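You operate a simulated robot arm through the tools that you are given. There is no shell and no other tool. Be economical: measure what you need, move in short steps, check, and stop when the job is done.

Carry out the task below with a simulated two-armed robot. There is one attempt and no reset: what you move stays moved.

## Task
Pick up the red brake block with one hand, pass it to the other hand and put it on the fourth shelf from the bottom of the grey rack.

Only the result counts: the job must be done as asked and must still hold three seconds after the hand-in. Knocking over, shifting, dropping, spilling or breaking anything else fails it.

## Robot
Two 7-joint arms with two-finger parallel grippers on one trunk, on a base that drives. Base frame: it is fixed to the floor where the robot stands at the start and does not move with it; the origin is under the middle of the robot, x ahead of it, y to its left, z up. Units: mm, rad, N and s.
The left shoulder is at the start at [62, 198, 1079], the right one opposite. With the tool pointing down near the work surface each hand reaches from about 320 to 720 mm from the robot's upright axis, wherever it stands, measured 20 degrees to its own side. Places, roughly: fourth shelf of the grey rack [-1700, -1800, 1300]; red brake block (5x4x10 cm) [-900, 2000, 900]. Payload 1.57 kg a hand.
Tool frame (each hand has its own): the origin (TCP) lies between the finger pads and is the grasp point; the fingertips stand 30 mm ahead of it; z points along the fingers, y is the line along which they close. Largest opening 110 mm; finger width 24, thickness 12; the body of the gripper, 48 by 112 mm, starts 78 mm behind the TCP.
Orientation is that of the tool frame in the base frame, as a unit quaternion [w, x, y, z]. With the fingers straight down and closing along the base's y, the tool's x points along the base's -x, its y along +y and its z along -z.

## Interface
- The arms move only by the tool move_arm. It takes "left_series", "right_series" or both (then of equal length, played together; a hand with none holds still); each is text: rows parted by semicolons, each of 7 numbers parted by spaces: the shift along the base's x, y, z in mm, then the turn, a rotation vector about the base's x, y, z in rad, then the finger opening in mm, from 0 to 110. In form: dx dy dz ax ay az gripper; .... A call has 1 to 10 rows; each row is the pose to reach, as a shift and turn from the pose commanded when the call began. Each row takes 0.2 s and may step no farther than 50 mm and 0.15 rad from the row before; otherwise, or with a gripper value out of range, the whole call is refused. Where a pose cannot be reached the arm comes as near as it can. A force on the tool above 40 N (or 10 N above the force at the start of the call, whichever is more), or a blocked arm, ends the call early, and 0.2 s more pass. Each finger travels about 72 mm/s and halts on what it meets, pressing with about 40 N; the grip force reading is that of the motor and also rises with nothing between the fingers. The clock runs only during rows and for 0.2 s after the last one: add rows that repeat a pose to give the fingers time. It gives the time, the measured TCP pose, the force on the tool (base axes), the opening and the grip force at its end, in the units of the frame above (readings bear some noise), with the torque about the TCP (base axes, N m) and any sound that the robot's microphone picked up, and new pictures: "pictures" is both (left out), scene, wrist or none (wrist: the cameras of the hands that moved).
- Cameras (640 x 400 px; columns grow to the right, rows downward): "scene" is now at [116.2, 13.9, 1680.5]; the picture's right is [0.17, -0.98, 0.00], its down [-0.67, -0.12, -0.73] and it looks along [0.72, 0.13, -0.68] (base axes); focal length 289 px, centre (320, 200). "left" rides on the left gripper at [70, -16, -141] in its tool frame; the picture's right is [0.23, 0.97, 0.00], its down [-0.86, 0.20, -0.48] and it looks along [-0.47, 0.11, 0.88] (tool axes); focal length 222 px, centre (320, 200). "right" rides on the right gripper at [70, 16, -141] in its tool frame; the picture's right is [-0.23, 0.97, 0.00], its down [-0.85, -0.20, -0.48] and it looks along [-0.47, -0.11, 0.88] (tool axes); focal length 222 px, centre (320, 200). There is no depth. A picture from a camera that has moved, and an enlarged one, comes with that camera's place and axes in the base frame and with its lens. The place of the scene camera against the robot may be out by one fixed shift of up to 12 mm in any direction.
- raise_lower(by): slides the trunk up (or, below 0, down) by that many mm; the arms and the scene camera ride with it, the base frame stays. It gives what a move gives, with no picture.
- roll_base(legs): drives the robot by 1 to 6 legs, each [ahead, left, turn to the left] in mm, mm and rad, along the robot's own axes; the way and the turn of a leg run together, so that a leg with both is an arc; at most 1500 mm and 3.142 rad a leg. The arms and the cameras ride along, it lands a little off, and it stops where it bumps. It gives what a move gives, and a new picture of the scene camera.
- pan_tilt(pan, tilt): turns the head with the scene camera to pan (to the left, within 1.501 rad either way) and tilt (down, from -0.506 to 1.204), counted from straight ahead of the robot. It gives what a move gives, and a new picture of the scene camera.
- enlarge(camera, box): a new picture of the part [left, top, right, bottom] of that camera's present view, enlarged. The clock stands still meanwhile.
- sign_off(): hands the job in; it is judged then, once.

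Work in short steps. Places have to be worked out from the pictures, the camera data and where the tool is seen: move nearer, look again, correct. Check each grasp and each placing, and mend what went wrong. You have 135 turns and 274 pictures in all, those below and enlarged ones among them. Open the grippers and draw the arms clear of the work before you hand the job in, unless the task says otherwise; then end with one line.

The tools are called after ">>>" by a JSON object that holds its "fn" and its "kwargs". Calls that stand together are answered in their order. move_arm: Moves the arms, as the interface text tells. Its arguments: {"type":"object","properties":{"left_series":{"type":"string"},"right_series":{"type":"string"},"pictures":{"type":"string","enum":["both","scene","wrist","none"]}},"required":[]} The other tools are called the same way: raise_lower (by) slides the trunk up or down; roll_base (legs) drives the base; pan_tilt (pan, tilt) turns the head that bears the scene camera; enlarge (camera, box) takes an enlarged picture of a part of a camera's view; sign_off () hands the job in.

At the start:

```text
t: 0.0
left_tcp_pos: [508.1, 241.7, 1096.4]
left_tool_rot: [0.001, 0.001, 1.0, 0.0]
left_wrist_force: [-0.4, -1.3, 0.5]
left_torque: [0.0, 0.01, 0.01]
left_width: 110.1
left_grasp_force: 0.1
right_tcp_pos: [364.1, -113.2, 1029.7]
right_tool_rot: [0.0, 0.0, 1.0, 0.0]
right_wrist_force: [-1.0, -0.7, -0.9]
right_torque: [0.0, -0.01, -0.02]
right_width: 110.1
right_grasp_force: 0.1
trunk travel left (down, up): [-675.0, 315.0]
robot x, y, heading: [1.1, -3.6, -0.001]
head pan, tilt: [0.175, 0.747]
```

scene: 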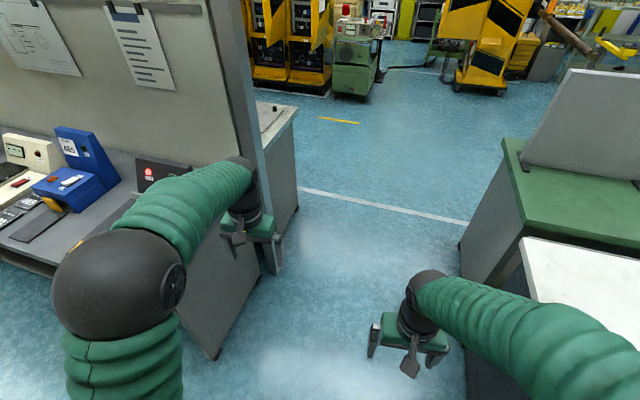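
right: 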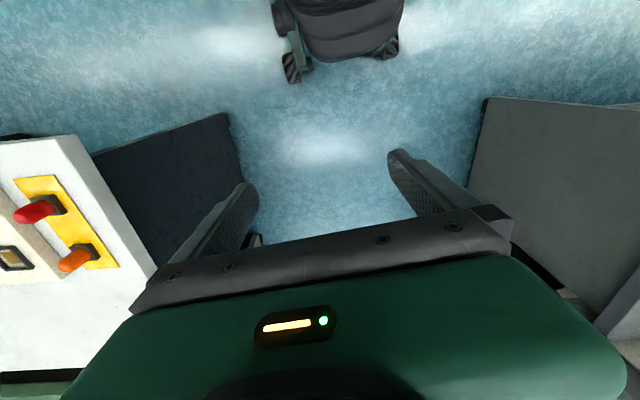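
left: 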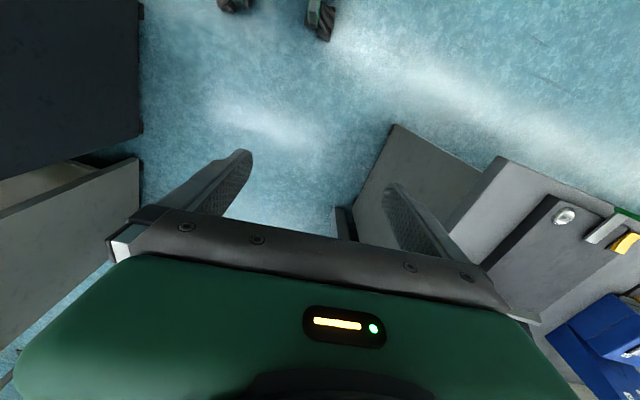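

The robot stands between benches; the block is behind left, the rack behind right. I look around with the head first.

>>> {"fn": "pan_tilt", "kwargs": {"pan": 1.5, "tilt": 0.5}}

>>> {"fn": "pan_tilt", "kwargs": {"pan": -1.5, "tilt": 0.5}}

```text
t: 1.5
left_tcp_pos: [507.0, 242.0, 1097.4]
left_tool_rot: [0.0, -0.001, 1.0, 0.001]
left_wrist_force: [0.4, 0.2, 0.5]
left_torque: [0.01, 0.0, 0.01]
left_width: 109.7
left_grasp_force: 0.0
right_tcp_pos: [362.7, -112.6, 1030.6]
right_tool_rot: [0.0, 0.0, 1.0, 0.001]
right_wrist_force: [-0.3, -0.7, 0.1]
right_torque: [0.0, 0.0, -0.03]
right_width: 109.9
right_grasp_force: 0.1
trunk travel left (down, up): [-675.0, 315.0]
robot x, y, heading: [-1.8, 1.1, 0.003]
head pan, tilt: [1.499, 0.499]
camera scene: at [40.9, 90.3, 1702.3], right [1.0, -0.07, 0.0], down [-0.04, -0.48, -0.88], along [0.06, 0.88, -0.48], focal length 289 px, centre (320, 200)
```

scene: 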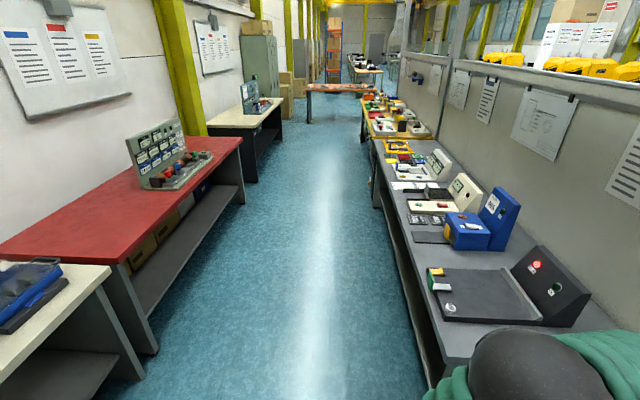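

```text
t: 4.1
left_tcp_pos: [506.0, 242.0, 1096.8]
left_tool_rot: [0.0, 0.0, 1.0, 0.0]
left_wrist_force: [-0.1, 0.3, -0.3]
left_torque: [-0.03, 0.01, 0.02]
left_width: 110.1
left_grasp_force: 0.0
right_tcp_pos: [363.0, -112.4, 1029.4]
right_tool_rot: [0.0, -0.001, 1.0, 0.001]
right_wrist_force: [-0.8, 0.1, -0.2]
right_torque: [0.03, -0.01, -0.04]
right_width: 110.2
right_grasp_force: 0.0
trunk travel left (down, up): [-675.0, 315.0]
robot x, y, heading: [-0.0, 1.5, 0.002]
head pan, tilt: [-1.499, 0.499]
camera scene: at [40.9, -91.4, 1702.3], right [-1.0, -0.07, 0.0], down [-0.04, 0.48, -0.88], along [0.06, -0.88, -0.48], focal length 289 px, centre (320, 200)
```

scene: 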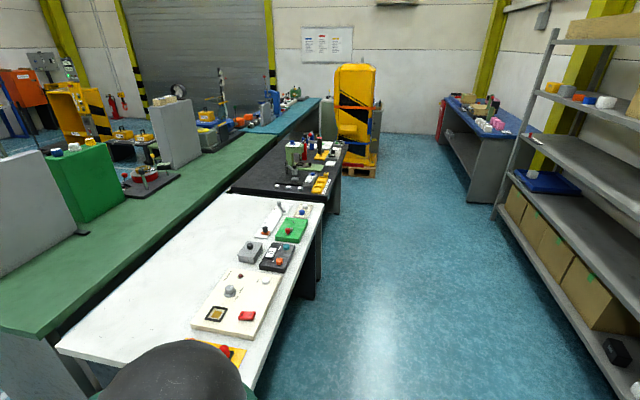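

The red table (ahead-left in the first view) is likely where the block is; the rack is at the right in the second view. I turn to enlarge both.

>>> {"fn": "enlarge", "kwargs": {"camera": "scene", "box": [440, 0, 640, 400]}}

>>> {"fn": "pan_tilt", "kwargs": {"pan": 1.5, "tilt": 0.5}}

>>> {"fn": "enlarge", "kwargs": {"camera": "scene", "box": [100, 100, 260, 200]}}

```text
1.00 times, centred on (540, 200) of scene (not enlarged: the box is as wide or as high as the picture)
camera zoom: at [40.9, -91.4, 1702.3], right [-1.0, -0.07, 0.0], down [-0.04, 0.48, -0.88], along [0.06, -0.88, -0.48], focal length 289 px, centre (100, 200)
```

zoom: 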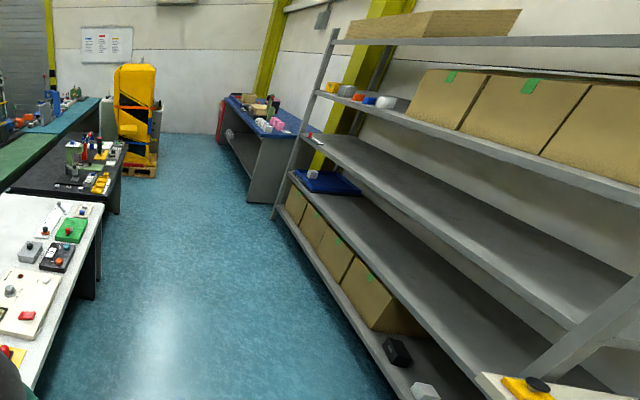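

```text
t: 6.7
left_tcp_pos: [506.1, 242.5, 1097.0]
left_tool_rot: [0.0, 0.0, 1.0, -0.001]
left_wrist_force: [-0.5, -0.3, -0.2]
left_torque: [0.01, -0.01, 0.04]
left_width: 109.8
left_grasp_force: 0.1
right_tcp_pos: [362.2, -113.1, 1028.9]
right_tool_rot: [-0.001, 0.0, 1.0, 0.0]
right_wrist_force: [-0.9, -0.6, 0.3]
right_torque: [-0.02, 0.01, -0.03]
right_width: 109.9
right_grasp_force: 0.1
trunk travel left (down, up): [-675.0, 315.0]
robot x, y, heading: [-0.7, -0.2, 0.0]
head pan, tilt: [1.499, 0.499]
camera scene: at [40.9, 90.3, 1702.3], right [1.0, -0.07, 0.0], down [-0.04, -0.48, -0.88], along [0.06, 0.88, -0.48], focal length 289 px, centre (320, 200)
```

scene: 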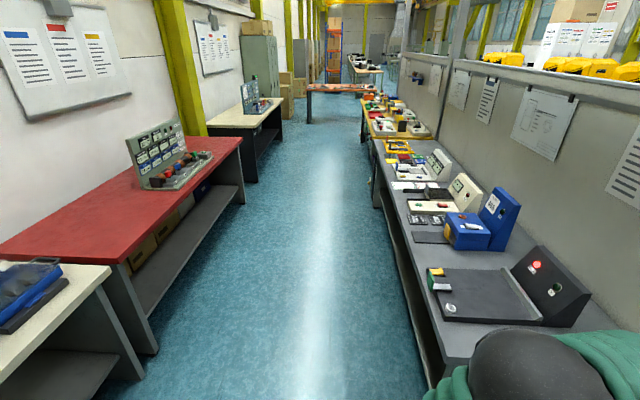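

```text
4.00 times, centred on (180, 150) of scene
camera zoom: at [40.9, 90.3, 1702.3], right [1.0, -0.07, 0.0], down [-0.04, -0.48, -0.88], along [0.06, 0.88, -0.48], focal length 1154 px, centre (880, 400)
```

zoom: 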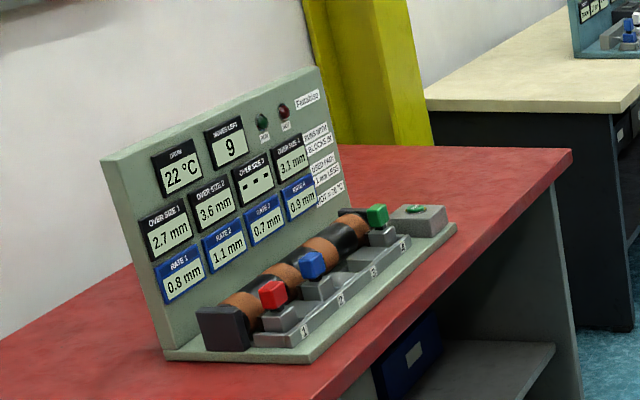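

The red block sits in a test fixture on the red table, against the wall at -x. I tuck the left arm in before driving.

>>> {"fn": "move_arm", "kwargs": {"left_series": "-40 -10 0 0 0 0 110; -80 -20 0 0 0 0 110; -120 -30 0 0 0 0 110; -140 -40 0 0 0 0 110", "pictures": "none"}}

>>> {"fn": "pan_tilt", "kwargs": {"pan": 1.5, "tilt": 0.9}}

>>> {"fn": "pan_tilt", "kwargs": {"pan": -1.5, "tilt": 0.9}}

```text
t: 7.7
left_tcp_pos: [365.1, 201.1, 1098.4]
left_tool_rot: [0.001, 0.0, 1.0, -0.001]
left_wrist_force: [0.3, -0.2, 0.5]
left_torque: [0.02, -0.01, 0.0]
left_width: 109.9
left_grasp_force: 0.0
right_tcp_pos: [362.9, -113.4, 1030.5]
right_tool_rot: [0.001, -0.001, 1.0, 0.0]
right_wrist_force: [0.1, 0.4, 0.2]
right_torque: [-0.01, -0.02, 0.04]
right_width: 109.9
right_grasp_force: 0.1
trunk travel left (down, up): [-675.0, 315.0]
robot x, y, heading: [0.9, 3.0, -0.001]
head pan, tilt: [1.499, 0.499]
```

```text
t: 8.6
left_tcp_pos: [367.7, 201.6, 1098.0]
left_tool_rot: [0.0, 0.0, 1.0, 0.001]
left_wrist_force: [0.1, -0.2, 0.5]
left_torque: [-0.02, 0.0, -0.05]
left_width: 109.8
left_grasp_force: 0.0
right_tcp_pos: [363.8, -112.3, 1030.4]
right_tool_rot: [0.001, 0.0, 1.0, 0.0]
right_wrist_force: [0.0, -0.8, 0.2]
right_torque: [-0.03, 0.03, -0.04]
right_width: 110.2
right_grasp_force: 0.0
trunk travel left (down, up): [-675.0, 315.0]
robot x, y, heading: [0.0, 0.5, -0.0]
head pan, tilt: [1.499, 0.901]
camera scene: at [39.3, 74.7, 1668.5], right [1.0, -0.07, 0.0], down [-0.06, -0.78, -0.62], along [0.04, 0.62, -0.78], focal length 289 px, centre (320, 200)
```

scene: 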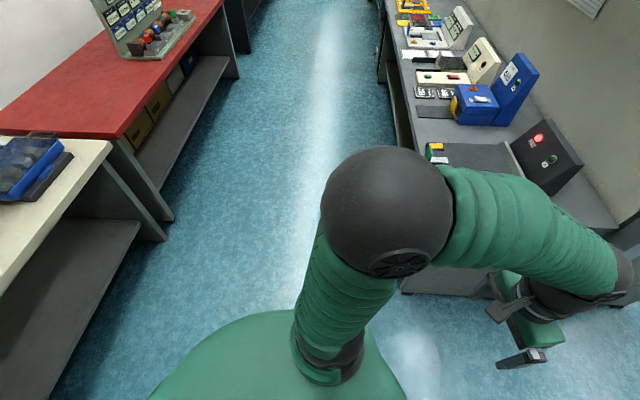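

```text
t: 11.2
left_tcp_pos: [366.3, 201.8, 1098.2]
left_tool_rot: [-0.001, 0.001, 1.0, -0.001]
left_wrist_force: [-0.5, 0.4, -0.6]
left_torque: [0.01, 0.03, 0.01]
left_width: 109.9
left_grasp_force: 0.1
right_tcp_pos: [363.7, -112.1, 1029.5]
right_tool_rot: [0.0, 0.0, 1.0, -0.001]
right_wrist_force: [-0.1, 0.9, -0.1]
right_torque: [-0.01, -0.02, -0.01]
right_width: 110.1
right_grasp_force: 0.1
trunk travel left (down, up): [-675.0, 315.0]
robot x, y, heading: [1.7, 0.5, 0.001]
head pan, tilt: [-1.499, 0.901]
camera scene: at [38.9, -76.1, 1668.5], right [-1.0, -0.07, 0.0], down [-0.06, 0.78, -0.62], along [0.04, -0.62, -0.78], focal length 289 px, centre (320, 200)
```

scene: 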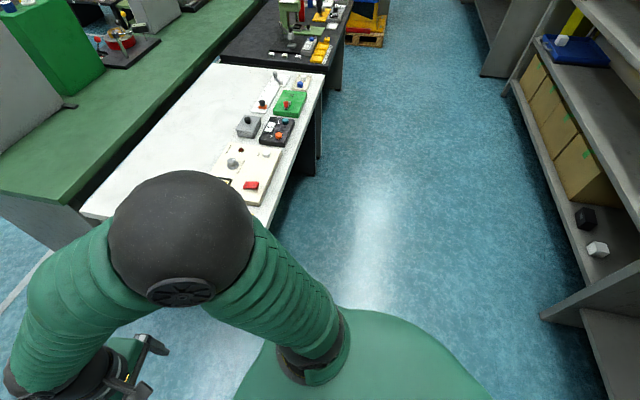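

Aisle runs along +y, about 1.1 m wide. I back up a little, turn left to face along it, and look.

>>> {"fn": "roll_base", "kwargs": {"legs": [[-200, 0, 0], [0, 0, 1.45]]}}

>>> {"fn": "pan_tilt", "kwargs": {"pan": 0.2, "tilt": 0.4}}

```text
t: 16.3
left_tcp_pos: [-355.4, 392.3, 1098.2]
left_tool_rot: [0.0, -0.657, 0.754, -0.001]
left_wrist_force: [0.3, -0.4, -0.2]
left_torque: [0.01, -0.03, -0.02]
left_width: 109.9
left_grasp_force: 0.0
right_tcp_pos: [-45.9, 344.0, 1030.1]
right_tool_rot: [0.0, -0.657, 0.754, 0.0]
right_wrist_force: [0.3, 0.5, 0.1]
right_torque: [-0.01, 0.02, 0.0]
right_width: 110.1
right_grasp_force: 0.1
trunk travel left (down, up): [-675.0, 315.0]
robot x, y, heading: [-211.5, -0.3, 1.436]
head pan, tilt: [-1.499, 0.901]
camera scene: at [-126.3, 26.5, 1668.5], right [-0.07, -1.0, 0.0], down [-0.78, 0.05, -0.62], along [0.62, -0.04, -0.78], focal length 289 px, centre (320, 200)
```

scene: 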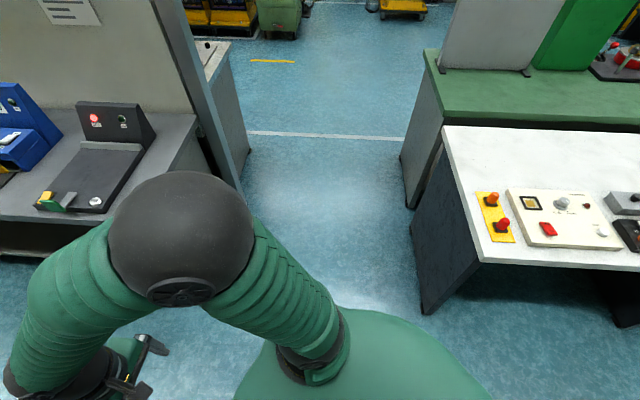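

```text
t: 18.0
left_tcp_pos: [-356.1, 392.0, 1098.7]
left_tool_rot: [0.0, -0.657, 0.754, 0.0]
left_wrist_force: [-0.2, 0.8, -0.4]
left_torque: [0.01, -0.01, -0.01]
left_width: 110.1
left_grasp_force: 0.0
right_tcp_pos: [-46.0, 344.6, 1028.4]
right_tool_rot: [0.001, -0.657, 0.754, 0.0]
right_wrist_force: [0.4, 0.8, -0.1]
right_torque: [0.01, -0.02, -0.02]
right_width: 109.7
right_grasp_force: 0.1
trunk travel left (down, up): [-675.0, 315.0]
robot x, y, heading: [-206.8, -1.9, 1.429]
head pan, tilt: [0.201, 0.4]
camera scene: at [-207.6, 124.1, 1711.3], right [1.0, 0.06, 0.0], down [0.02, -0.39, -0.92], along [-0.06, 0.92, -0.39], focal length 289 px, centre (320, 200)
```

scene: 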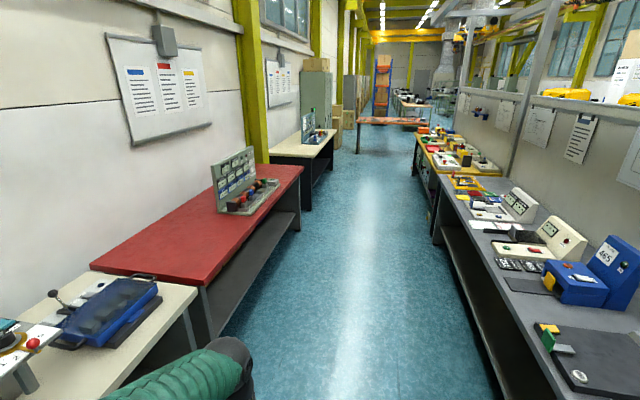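

Clear aisle ahead. I enlarge the fixture to read its labels, and drive up the aisle.

>>> {"fn": "enlarge", "kwargs": {"camera": "scene", "box": [200, 140, 296, 220]}}

>>> {"fn": "enlarge", "kwargs": {"camera": "scene", "box": [100, 30, 228, 130]}}

>>> {"fn": "roll_base", "kwargs": {"legs": [[1400, 0, 0]]}}

>>> {"fn": "pan_tilt", "kwargs": {"pan": 0.9, "tilt": 0.6}}

>>> {"fn": "enlarge", "kwargs": {"camera": "scene", "box": [220, 100, 420, 225]}}

```text
5.00 times, centred on (248, 180) of scene
camera zoom: at [-207.6, 124.1, 1711.3], right [1.0, 0.06, 0.0], down [0.02, -0.39, -0.92], along [-0.06, 0.92, -0.39], focal length 1443 px, centre (680, 300)
```

zoom: 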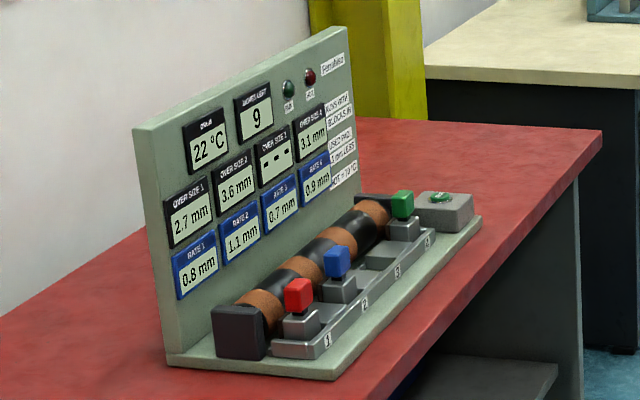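

```text
4.00 times, centred on (164, 80) of scene
camera zoom: at [-207.6, 124.1, 1711.3], right [1.0, 0.06, 0.0], down [0.02, -0.39, -0.92], along [-0.06, 0.92, -0.39], focal length 1154 px, centre (944, 680)
```

zoom: 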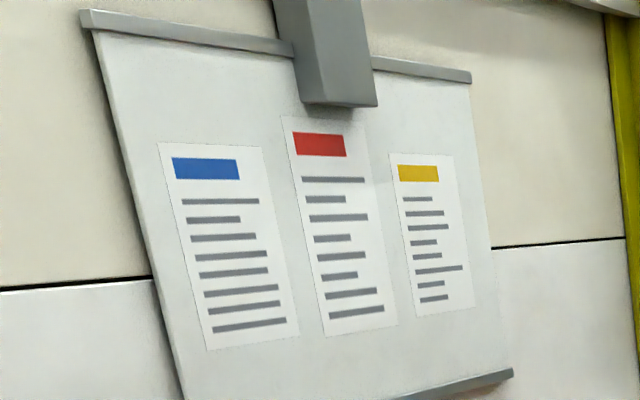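

```text
t: 25.3
left_tcp_pos: [-153.3, 1837.6, 1099.3]
left_tool_rot: [0.001, -0.655, 0.755, 0.0]
left_wrist_force: [-0.3, 0.2, -0.3]
left_torque: [-0.01, -0.02, -0.02]
left_width: 110.1
left_grasp_force: 0.1
right_tcp_pos: [157.5, 1790.4, 1029.2]
right_tool_rot: [0.0, -0.656, 0.755, 0.0]
right_wrist_force: [0.1, -0.5, 0.1]
right_torque: [-0.03, -0.01, -0.02]
right_width: 110.1
right_grasp_force: 0.1
trunk travel left (down, up): [-675.0, 315.0]
robot x, y, heading: [-4.0, 1444.1, 1.43]
head pan, tilt: [0.201, 0.4]
camera scene: at [-5.6, 1569.5, 1711.4], right [1.0, 0.06, 0.0], down [0.02, -0.39, -0.92], along [-0.06, 0.92, -0.39], focal length 289 px, centre (320, 200)
```

scene: 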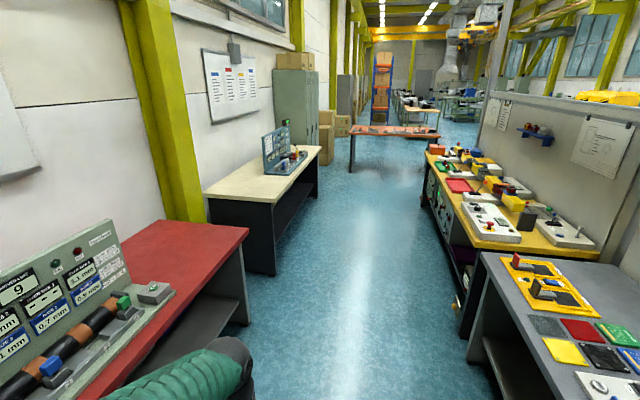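

```text
t: 26.4
left_tcp_pos: [-153.6, 1836.6, 1099.4]
left_tool_rot: [0.0, -0.655, 0.755, -0.001]
left_wrist_force: [-0.2, -0.5, 0.9]
left_torque: [0.01, -0.04, 0.02]
left_width: 109.6
left_grasp_force: 0.2
right_tcp_pos: [157.2, 1790.1, 1030.8]
right_tool_rot: [0.0, -0.656, 0.755, 0.0]
right_wrist_force: [-0.1, -0.3, -0.4]
right_torque: [0.02, 0.02, 0.0]
right_width: 109.9
right_grasp_force: 0.0
trunk travel left (down, up): [-675.0, 315.0]
robot x, y, heading: [-6.5, 1444.7, 1.429]
head pan, tilt: [0.901, 0.6]
camera scene: at [-60.9, 1541.5, 1693.2], right [0.72, 0.69, 0.0], down [0.39, -0.41, -0.82], along [-0.57, 0.6, -0.57], focal length 289 px, centre (320, 200)
```

scene: 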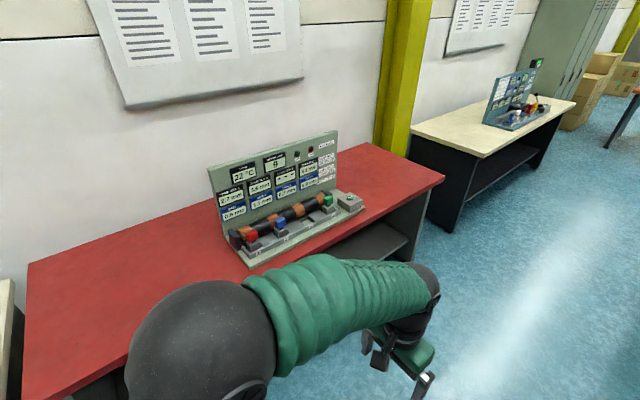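

```text
3.20 times, centred on (320, 162) of scene
camera zoom: at [-60.9, 1541.5, 1693.2], right [0.72, 0.69, 0.0], down [0.39, -0.41, -0.82], along [-0.57, 0.6, -0.57], focal length 924 px, centre (320, 320)
```

zoom: 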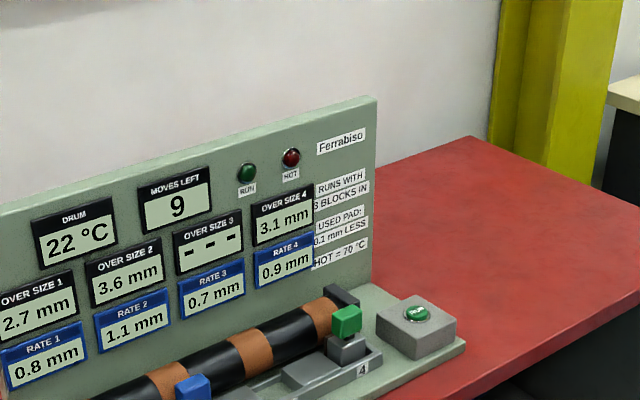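

Red block sits at station 1, around (-854, 1986), row running nearly along y (tilted ~6°). I drive opposite it and turn to face the table.

>>> {"fn": "roll_base", "kwargs": {"legs": [[614, 100, 0], [0, 0, 1.6]]}}

>>> {"fn": "pan_tilt", "kwargs": {"pan": 0.2, "tilt": 0.7}}

>>> {"fn": "enlarge", "kwargs": {"camera": "scene", "box": [220, 100, 420, 225]}}

```text
t: 33.8
left_tcp_pos: [-394.5, 1917.5, 1098.8]
left_tool_rot: [-0.001, 0.998, -0.056, 0.0]
left_wrist_force: [-0.6, -0.5, -0.8]
left_torque: [0.02, 0.01, 0.01]
left_width: 110.0
left_grasp_force: 0.0
right_tcp_pos: [-356.3, 2229.9, 1029.1]
right_tool_rot: [0.0, 0.998, -0.055, 0.0]
right_wrist_force: [0.1, -0.2, -0.2]
right_torque: [0.01, -0.01, -0.01]
right_width: 110.0
right_grasp_force: 0.0
trunk travel left (down, up): [-675.0, 315.0]
robot x, y, heading: [-10.8, 2077.1, 3.031]
head pan, tilt: [0.901, 0.6]
camera scene: at [-102.7, 2016.4, 1693.2], right [-0.71, 0.71, 0.0], down [0.4, 0.4, -0.82], along [-0.58, -0.59, -0.57], focal length 289 px, centre (320, 200)
```

scene: 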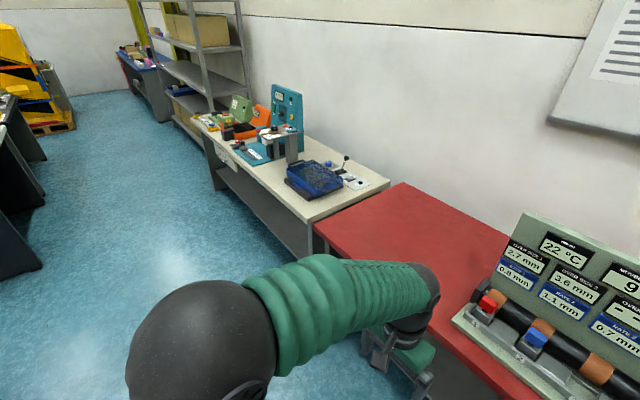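

```text
t: 34.9
left_tcp_pos: [-394.8, 1917.6, 1098.8]
left_tool_rot: [0.001, 0.998, -0.055, -0.001]
left_wrist_force: [0.3, -0.6, 0.2]
left_torque: [0.01, 0.0, -0.03]
left_width: 109.7
left_grasp_force: 0.1
right_tcp_pos: [-356.8, 2230.0, 1030.2]
right_tool_rot: [0.0, 0.998, -0.057, -0.001]
right_wrist_force: [0.0, 0.9, -0.7]
right_torque: [0.01, -0.01, 0.01]
right_width: 109.7
right_grasp_force: 0.0
trunk travel left (down, up): [-675.0, 315.0]
robot x, y, heading: [-5.7, 2080.3, 3.03]
head pan, tilt: [0.201, 0.7]
camera scene: at [-125.0, 2071.4, 1684.5], right [-0.09, 1.0, 0.0], down [0.64, 0.06, -0.76], along [-0.76, -0.07, -0.65], focal length 289 px, centre (320, 200)
```

scene: 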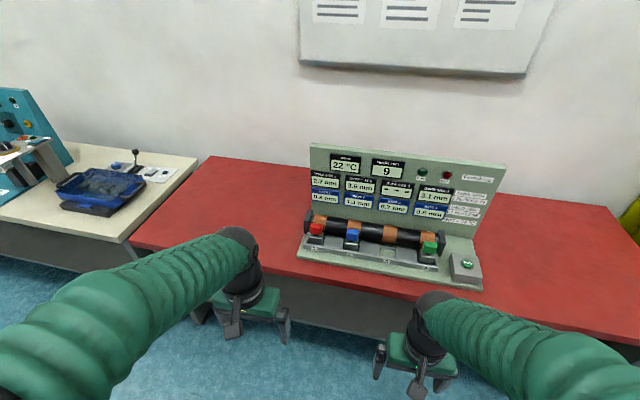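

```text
3.20 times, centred on (320, 162) of scene
camera zoom: at [-125.0, 2071.4, 1684.5], right [-0.09, 1.0, 0.0], down [0.64, 0.06, -0.76], along [-0.76, -0.07, -0.65], focal length 924 px, centre (320, 320)
```

zoom: 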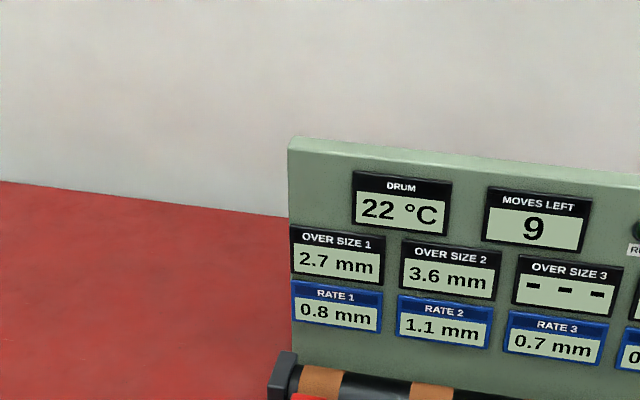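

Heading fine (3.03). I drive 270 mm toward the table; hands stay above table level.

>>> {"fn": "roll_base", "kwargs": {"legs": [[270, 0, 0]]}}

>>> {"fn": "pan_tilt", "kwargs": {"pan": 0.3, "tilt": 0.9}}

>>> {"fn": "enlarge", "kwargs": {"camera": "scene", "box": [240, 120, 440, 245]}}

>>> {"fn": "enlarge", "kwargs": {"camera": "left", "box": [0, 0, 639, 399]}}

```text
t: 36.8
left_tcp_pos: [-659.7, 1946.4, 1100.0]
left_tool_rot: [0.0, 0.998, -0.056, -0.001]
left_wrist_force: [-0.4, 0.4, 1.2]
left_torque: [0.0, -0.02, -0.03]
left_width: 110.0
left_grasp_force: 0.0
right_tcp_pos: [-620.3, 2259.8, 1030.5]
right_tool_rot: [0.0, 0.998, -0.056, -0.001]
right_wrist_force: [0.5, -0.8, -0.4]
right_torque: [0.0, 0.01, 0.0]
right_width: 109.8
right_grasp_force: 0.1
trunk travel left (down, up): [-675.0, 315.0]
robot x, y, heading: [-278.7, 2108.0, 3.033]
head pan, tilt: [0.201, 0.7]
camera scene: at [-387.8, 2101.0, 1684.7], right [-0.09, 1.0, 0.0], down [0.64, 0.06, -0.77], along [-0.76, -0.07, -0.64], focal length 289 px, centre (320, 200)
```

scene: 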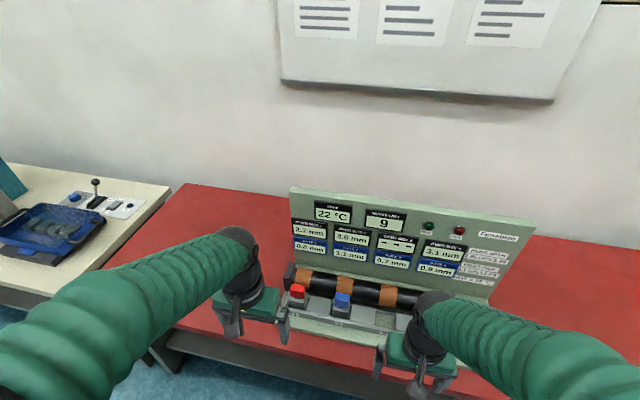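

```text
t: 37.5
left_tcp_pos: [-661.2, 1947.4, 1098.4]
left_tool_rot: [0.0, 0.998, -0.056, 0.0]
left_wrist_force: [-0.1, -0.7, -0.4]
left_torque: [-0.03, -0.02, -0.01]
left_width: 109.9
left_grasp_force: 0.1
right_tcp_pos: [-623.1, 2259.5, 1029.2]
right_tool_rot: [0.0, 0.998, -0.056, 0.0]
right_wrist_force: [-0.7, 0.0, 0.1]
right_torque: [0.01, -0.04, 0.0]
right_width: 110.1
right_grasp_force: 0.0
trunk travel left (down, up): [-675.0, 315.0]
robot x, y, heading: [-273.9, 2105.7, 3.035]
head pan, tilt: [0.3, 0.901]
camera scene: at [-380.9, 2094.8, 1668.3], right [-0.19, 0.98, 0.0], down [0.77, 0.15, -0.62], along [-0.61, -0.12, -0.78], focal length 289 px, centre (320, 200)
```

scene: 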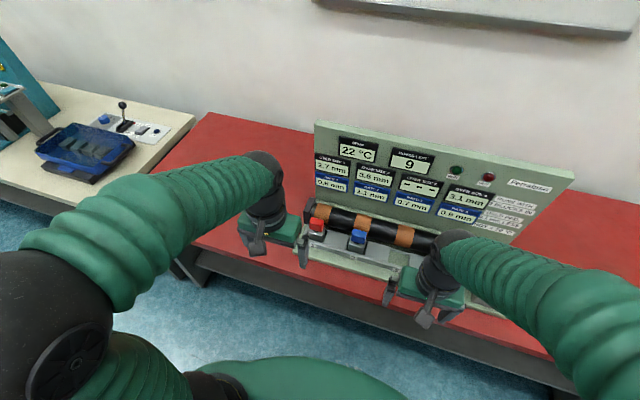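

```text
3.20 times, centred on (340, 182) of scene
camera zoom: at [-380.9, 2094.8, 1668.3], right [-0.19, 0.98, 0.0], down [0.77, 0.15, -0.62], along [-0.61, -0.12, -0.78], focal length 924 px, centre (256, 256)
```

zoom: 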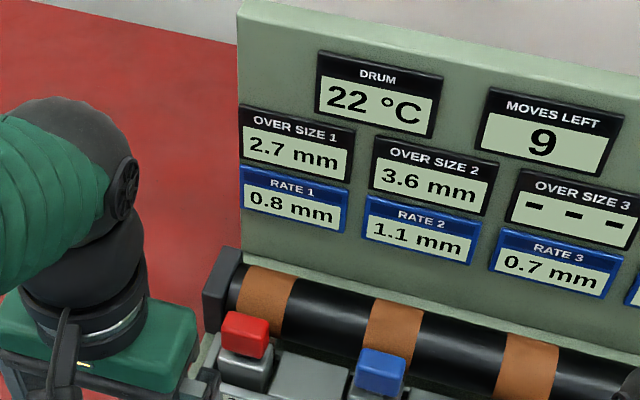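

```text
1.00 times, centred on (320, 200) of left (not enlarged: the box is as wide or as high as the picture)
camera zoom: at [-590.2, 1957.0, 1239.2], right [0.12, -0.99, 0.0], down [-0.87, -0.1, 0.48], along [-0.48, -0.06, -0.88], focal length 222 px, centre (320, 200)
```

zoom: 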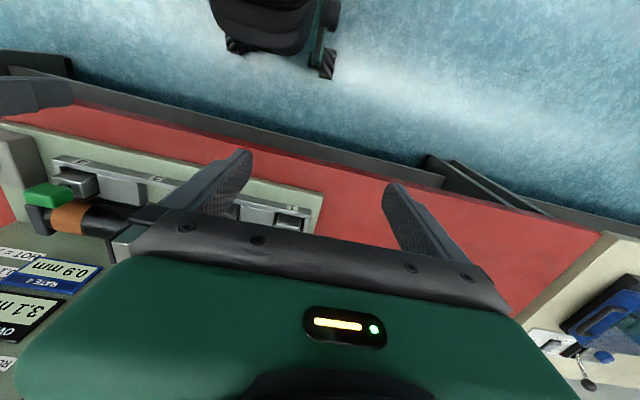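

Block triangulates to about (-852, 1990), red top at ~950. I move the left hand over it at the present height and look.

>>> {"fn": "move_arm", "kwargs": {"left_series": "-46 11 0 0 0 0 110; -92 22 0 0 0 0 110; -138 33 0 0 0 0 110; -175 43 -10 0 0 0 110; -175 43 -10 0 0 0 110", "pictures": "both"}}

```text
t: 38.7
left_tcp_pos: [-837.4, 1991.3, 1090.8]
left_tool_rot: [-0.001, 0.998, -0.056, -0.001]
left_wrist_force: [0.7, 0.8, 0.1]
left_torque: [0.01, 0.01, -0.03]
left_width: 110.2
left_grasp_force: 0.0
right_tcp_pos: [-622.2, 2259.0, 1030.0]
right_tool_rot: [0.0, 0.998, -0.056, -0.001]
right_wrist_force: [0.3, -0.3, -0.9]
right_torque: [0.02, 0.0, -0.01]
right_width: 110.2
right_grasp_force: 0.0
trunk travel left (down, up): [-675.0, 315.0]
robot x, y, heading: [-276.4, 2107.2, 3.029]
head pan, tilt: [0.3, 0.901]
camera scene: at [-380.5, 2095.0, 1668.4], right [-0.19, 0.98, 0.0], down [0.77, 0.15, -0.62], along [-0.61, -0.12, -0.78], focal length 289 px, centre (320, 200)
camera left: at [-766.5, 2000.6, 1231.6], right [0.12, -0.99, 0.0], down [-0.87, -0.1, 0.48], along [-0.48, -0.06, -0.88], focal length 222 px, centre (320, 200)
```

scene: 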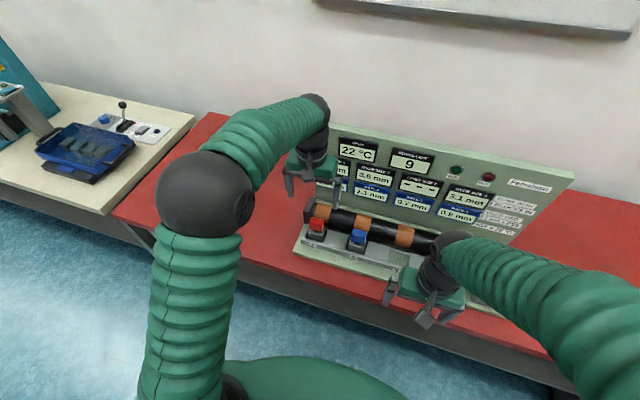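
left: 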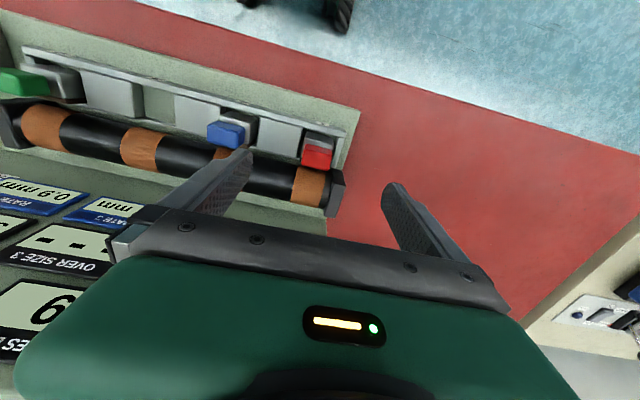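

Wrist view confirms the red block at about (-856, 1994). I enlarge it to see its shape before descending.

>>> {"fn": "enlarge", "kwargs": {"camera": "left", "box": [240, 100, 400, 200]}}

>>> {"fn": "enlarge", "kwargs": {"camera": "scene", "box": [270, 180, 390, 270]}}

```text
4.00 times, centred on (320, 150) of left
camera zoom: at [-766.5, 2000.6, 1231.6], right [0.12, -0.99, 0.0], down [-0.87, -0.1, 0.48], along [-0.48, -0.06, -0.88], focal length 888 px, centre (320, 400)
```

zoom: 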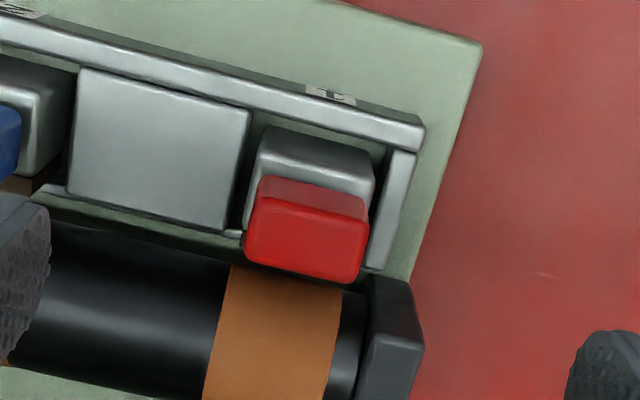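

```text
4.44 times, centred on (330, 225) of scene
camera zoom: at [-380.5, 2095.0, 1668.4], right [-0.19, 0.98, 0.0], down [0.77, 0.15, -0.62], along [-0.61, -0.12, -0.78], focal length 1283 px, centre (276, 89)
```

zoom: 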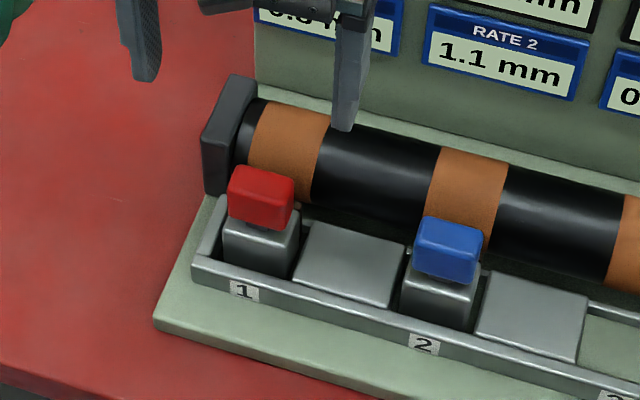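

Block has a red cap (~38 mm wide, top z≈943) on a grey body in a channel. I shift to above its centre and descend partway, then look.

>>> {"fn": "move_arm", "kwargs": {"left_series": "-15 0 -35 0 0 0 110; -25 0 -75 0 0 0 110; -25 0 -100 0 0 0 110; -25 0 -100 0 0 0 110", "pictures": "both"}}

>>> {"fn": "enlarge", "kwargs": {"camera": "scene", "box": [270, 180, 390, 270]}}

>>> {"fn": "enlarge", "kwargs": {"camera": "left", "box": [220, 110, 420, 235]}}

```text
t: 39.7
left_tcp_pos: [-861.8, 1990.9, 988.7]
left_tool_rot: [0.0, 0.998, -0.056, -0.001]
left_wrist_force: [0.7, -0.5, -0.4]
left_torque: [-0.01, 0.01, 0.0]
left_width: 110.1
left_grasp_force: 0.0
right_tcp_pos: [-621.0, 2258.3, 1029.7]
right_tool_rot: [0.0, 0.998, -0.056, -0.001]
right_wrist_force: [0.4, -0.4, 0.3]
right_torque: [0.01, -0.02, -0.02]
right_width: 110.0
right_grasp_force: 0.1
trunk travel left (down, up): [-675.0, 315.0]
robot x, y, heading: [-274.1, 2106.3, 3.03]
head pan, tilt: [0.3, 0.901]
camera scene: at [-381.7, 2095.2, 1668.2], right [-0.19, 0.98, 0.0], down [0.77, 0.15, -0.62], along [-0.61, -0.12, -0.79], focal length 289 px, centre (320, 200)
camera left: at [-791.5, 2000.3, 1128.8], right [0.12, -0.99, 0.0], down [-0.87, -0.1, 0.48], along [-0.48, -0.06, -0.88], focal length 222 px, centre (320, 200)
```

scene: 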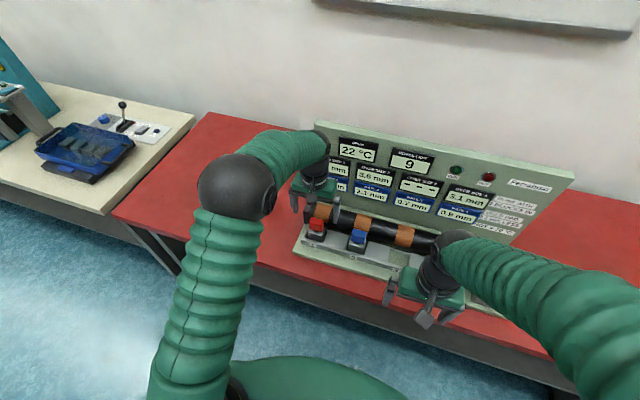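
left: 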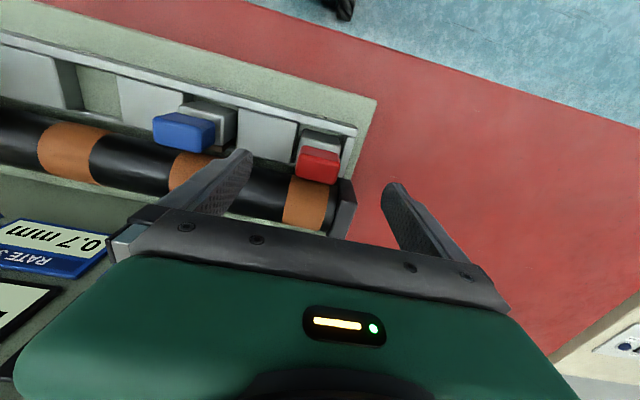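

```text
4.44 times, centred on (330, 225) of scene
camera zoom: at [-381.7, 2095.2, 1668.2], right [-0.19, 0.98, 0.0], down [0.77, 0.15, -0.62], along [-0.61, -0.12, -0.79], focal length 1283 px, centre (276, 89)
```

zoom: 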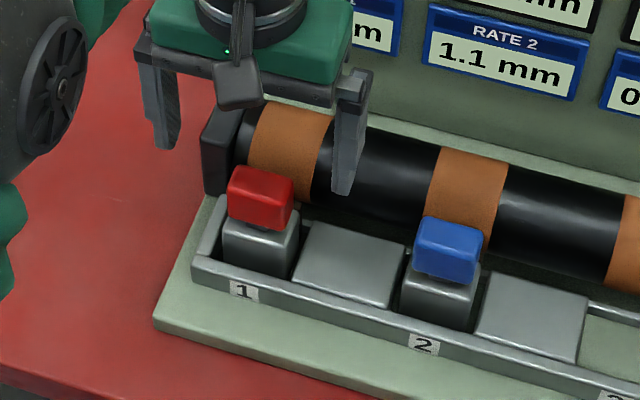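

```text
3.20 times, centred on (320, 172) of left
camera zoom: at [-791.5, 2000.3, 1128.8], right [0.12, -0.99, 0.0], down [-0.87, -0.1, 0.48], along [-0.48, -0.06, -0.88], focal length 711 px, centre (320, 288)
```

zoom: 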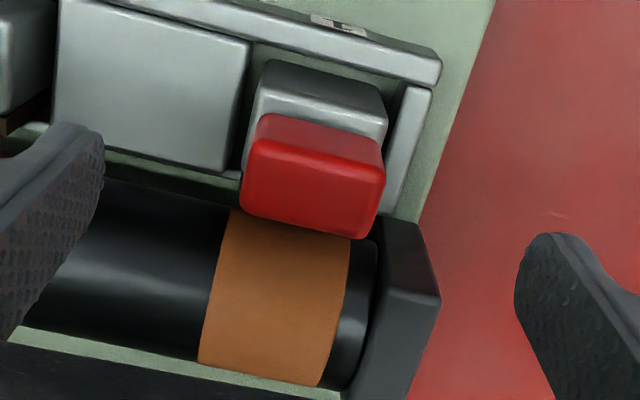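

Alignment is good: block centre at about (-862, 1993). I descend to TCP z≈927 with fingers open, and check.

>>> {"fn": "move_arm", "kwargs": {"left_series": "0 2 -30 0 0 0 110; 0 2 -61 0 0 0 110; 0 2 -61 0 0 0 110", "pictures": "wrist"}}

>>> {"fn": "enlarge", "kwargs": {"camera": "scene", "box": [270, 180, 390, 270]}}

```text
t: 40.5
left_tcp_pos: [-862.5, 1991.9, 929.5]
left_tool_rot: [0.0, 0.998, -0.055, -0.001]
left_wrist_force: [0.0, 0.0, -0.3]
left_torque: [0.0, 0.03, -0.01]
left_width: 110.0
left_grasp_force: 0.0
right_tcp_pos: [-620.9, 2259.0, 1029.6]
right_tool_rot: [0.0, 0.998, -0.056, -0.001]
right_wrist_force: [0.9, 0.3, -0.1]
right_torque: [0.01, 0.01, -0.01]
right_width: 110.2
right_grasp_force: 0.0
trunk travel left (down, up): [-675.0, 315.0]
robot x, y, heading: [-277.7, 2104.8, 3.037]
head pan, tilt: [0.3, 0.901]
camera left: at [-791.4, 2001.9, 1069.5], right [0.12, -0.99, 0.0], down [-0.87, -0.1, 0.48], along [-0.48, -0.06, -0.88], focal length 222 px, centre (320, 200)
```

left: 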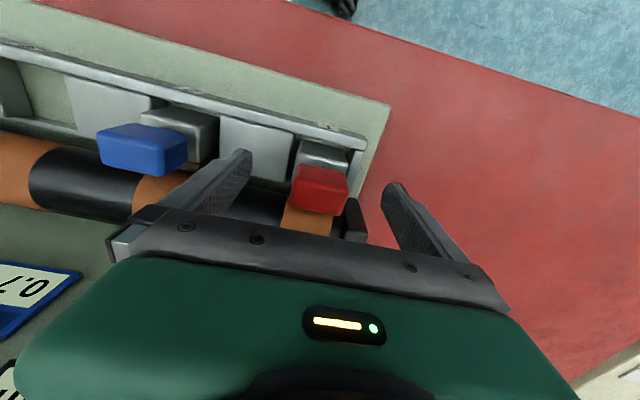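

```text
4.44 times, centred on (330, 225) of scene
camera zoom: at [-380.6, 2094.8, 1668.3], right [-0.19, 0.98, 0.0], down [0.77, 0.15, -0.62], along [-0.61, -0.12, -0.78], focal length 1283 px, centre (276, 89)
```

zoom: 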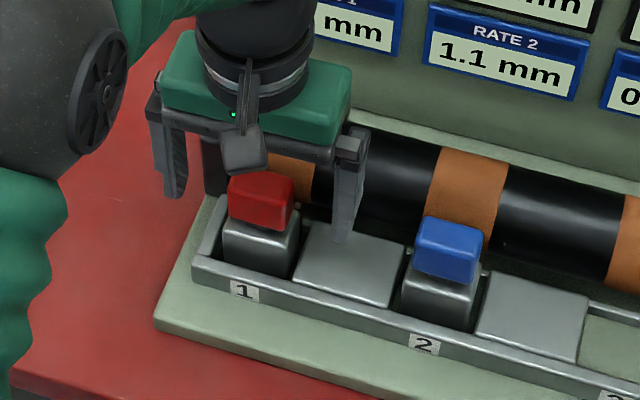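

Close fit; one enlarged wrist look to set depth and fore-aft alignment before closing.

>>> {"fn": "enlarge", "kwargs": {"camera": "left", "box": [240, 130, 400, 230]}}

```text
4.00 times, centred on (320, 180) of left
camera zoom: at [-791.4, 2001.9, 1069.5], right [0.12, -0.99, 0.0], down [-0.87, -0.1, 0.48], along [-0.48, -0.06, -0.88], focal length 888 px, centre (320, 280)
```

zoom: 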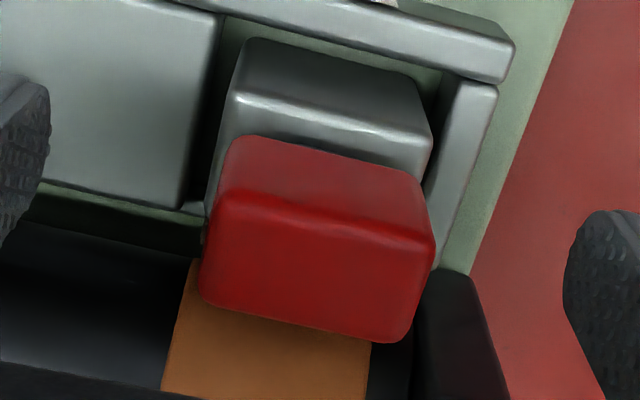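

Top of cap may be as low as ~925, so I lower another 14 mm while watching force, then check.

>>> {"fn": "move_arm", "kwargs": {"left_series": "-3 1 -7 0 0 0 110; -3 1 -14 0 0 0 110; -3 1 -14 0 0 0 110", "pictures": "none"}}

>>> {"fn": "enlarge", "kwargs": {"camera": "scene", "box": [280, 190, 360, 250]}}

>>> {"fn": "enlarge", "kwargs": {"camera": "left", "box": [240, 130, 400, 230]}}

```text
t: 41.3
left_tcp_pos: [-862.8, 1991.9, 914.5]
left_tool_rot: [0.001, 0.998, -0.056, -0.001]
left_wrist_force: [-0.1, -0.3, -0.3]
left_torque: [0.0, -0.02, -0.01]
left_width: 110.2
left_grasp_force: 0.0
right_tcp_pos: [-621.2, 2260.9, 1030.1]
right_tool_rot: [-0.001, 0.998, -0.056, -0.001]
right_wrist_force: [-0.2, -0.3, 0.7]
right_torque: [-0.02, -0.02, 0.03]
right_width: 109.9
right_grasp_force: 0.0
trunk travel left (down, up): [-675.0, 315.0]
robot x, y, heading: [-270.0, 2108.2, 3.03]
head pan, tilt: [0.3, 0.901]
```

```text
6.67 times, centred on (320, 220) of scene
camera zoom: at [-381.2, 2095.0, 1668.3], right [-0.19, 0.98, 0.0], down [0.77, 0.15, -0.62], along [-0.61, -0.12, -0.79], focal length 1924 px, centre (320, 67)
```

zoom: 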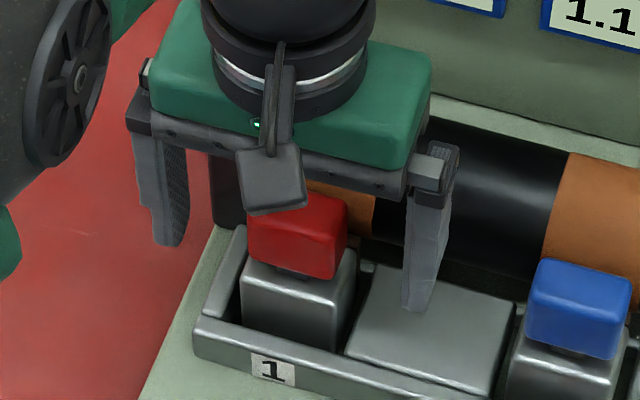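

```text
4.00 times, centred on (320, 180) of left
camera zoom: at [-793.0, 2001.3, 1054.5], right [0.12, -0.99, 0.0], down [-0.87, -0.1, 0.48], along [-0.48, -0.06, -0.88], focal length 888 px, centre (320, 280)
```

zoom: 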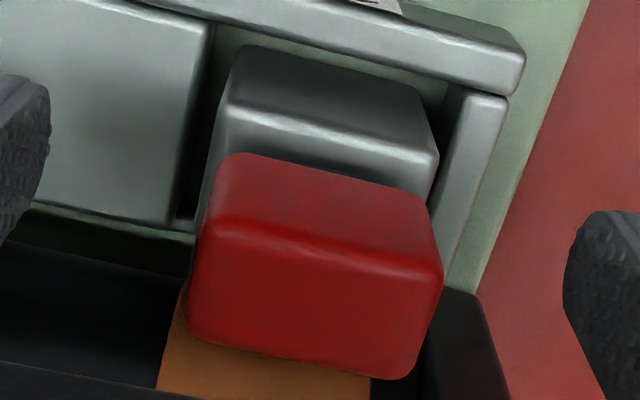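

Fingertips are about level with the cap's lower edge, straddling it evenly. I close.

>>> {"fn": "move_arm", "kwargs": {"left_series": "0 0 0 0 0 0 60; 0 0 0 0 0 0 30; 0 0 0 0 0 0 20; 0 0 0 0 0 0 20; 0 0 0 0 0 0 20", "pictures": "none"}}

>>> {"fn": "enlarge", "kwargs": {"camera": "scene", "box": [280, 190, 360, 250]}}

>>> {"fn": "enlarge", "kwargs": {"camera": "left", "box": [240, 130, 400, 230]}}

```text
t: 42.5
left_tcp_pos: [-863.3, 1991.4, 914.8]
left_tool_rot: [0.0, 0.998, -0.056, 0.0]
left_wrist_force: [-0.2, -0.7, 1.8]
left_torque: [0.02, -0.04, 0.0]
left_width: 43.6
left_grasp_force: 39.6
right_tcp_pos: [-621.4, 2259.7, 1030.6]
right_tool_rot: [0.0, 0.998, -0.056, -0.001]
right_wrist_force: [0.4, -0.3, -0.2]
right_torque: [0.01, 0.01, 0.05]
right_width: 110.0
right_grasp_force: 0.0
trunk travel left (down, up): [-675.0, 315.0]
robot x, y, heading: [-275.8, 2107.7, 3.034]
head pan, tilt: [0.3, 0.901]
```

```text
6.67 times, centred on (320, 220) of scene
camera zoom: at [-381.2, 2094.9, 1668.3], right [-0.19, 0.98, 0.0], down [0.77, 0.15, -0.62], along [-0.61, -0.12, -0.79], focal length 1924 px, centre (320, 67)
```

zoom: 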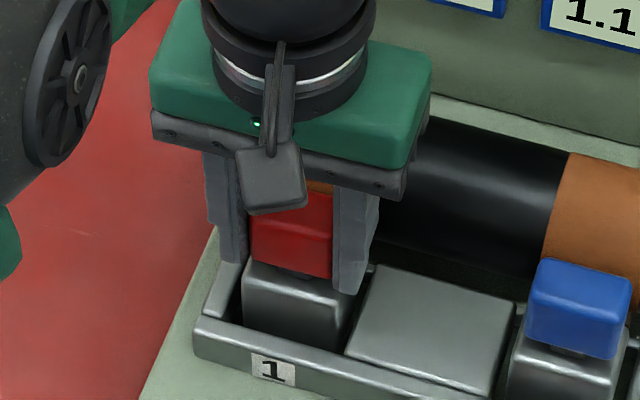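

```text
4.00 times, centred on (320, 180) of left
camera zoom: at [-793.1, 2001.3, 1054.6], right [0.12, -0.99, 0.0], down [-0.87, -0.1, 0.48], along [-0.48, -0.06, -0.88], focal length 888 px, centre (320, 280)
```

zoom: 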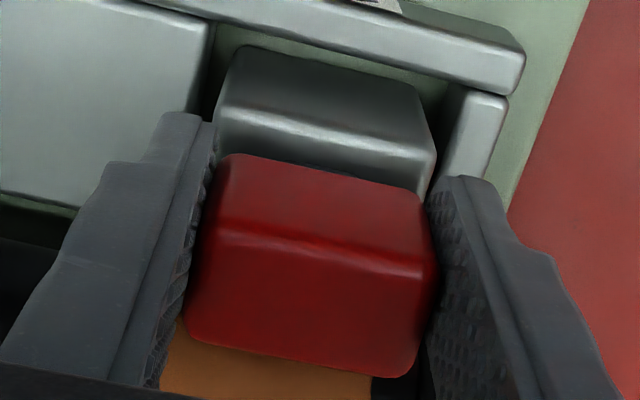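

Gripped at 43.6 mm with 40 N. I lift slowly straight up, watching force.

>>> {"fn": "move_arm", "kwargs": {"left_series": "0 0 8 0 0 0 20; 0 0 18 0 0 0 20; 0 0 30 0 0 0 20", "pictures": "none"}}

>>> {"fn": "enlarge", "kwargs": {"camera": "scene", "box": [280, 170, 360, 230]}}

```text
t: 43.3
left_tcp_pos: [-865.0, 1993.3, 943.7]
left_tool_rot: [0.0, 0.998, -0.056, 0.001]
left_wrist_force: [1.0, 1.0, -3.4]
left_torque: [0.03, -0.03, 0.02]
left_width: 43.6
left_grasp_force: 39.6
right_tcp_pos: [-623.2, 2258.8, 1030.2]
right_tool_rot: [0.0, 0.998, -0.055, -0.001]
right_wrist_force: [-0.8, -0.1, -0.5]
right_torque: [0.03, 0.0, -0.03]
right_width: 110.0
right_grasp_force: 0.1
trunk travel left (down, up): [-675.0, 315.0]
robot x, y, heading: [-273.5, 2105.7, 3.034]
head pan, tilt: [0.3, 0.901]
```

```text
6.67 times, centred on (320, 200) of scene
camera zoom: at [-381.8, 2095.0, 1668.2], right [-0.19, 0.98, 0.0], down [0.77, 0.15, -0.62], along [-0.61, -0.12, -0.79], focal length 1924 px, centre (320, 200)
```

zoom: 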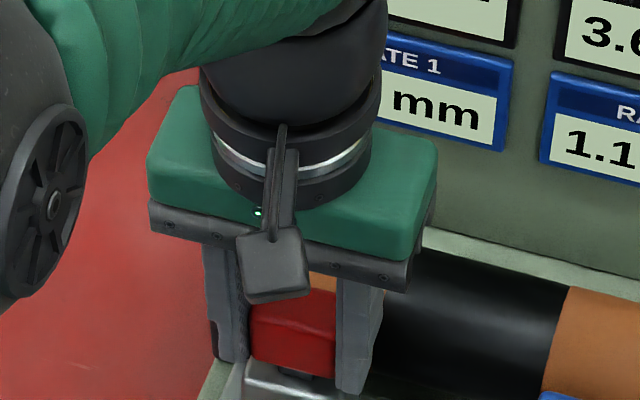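

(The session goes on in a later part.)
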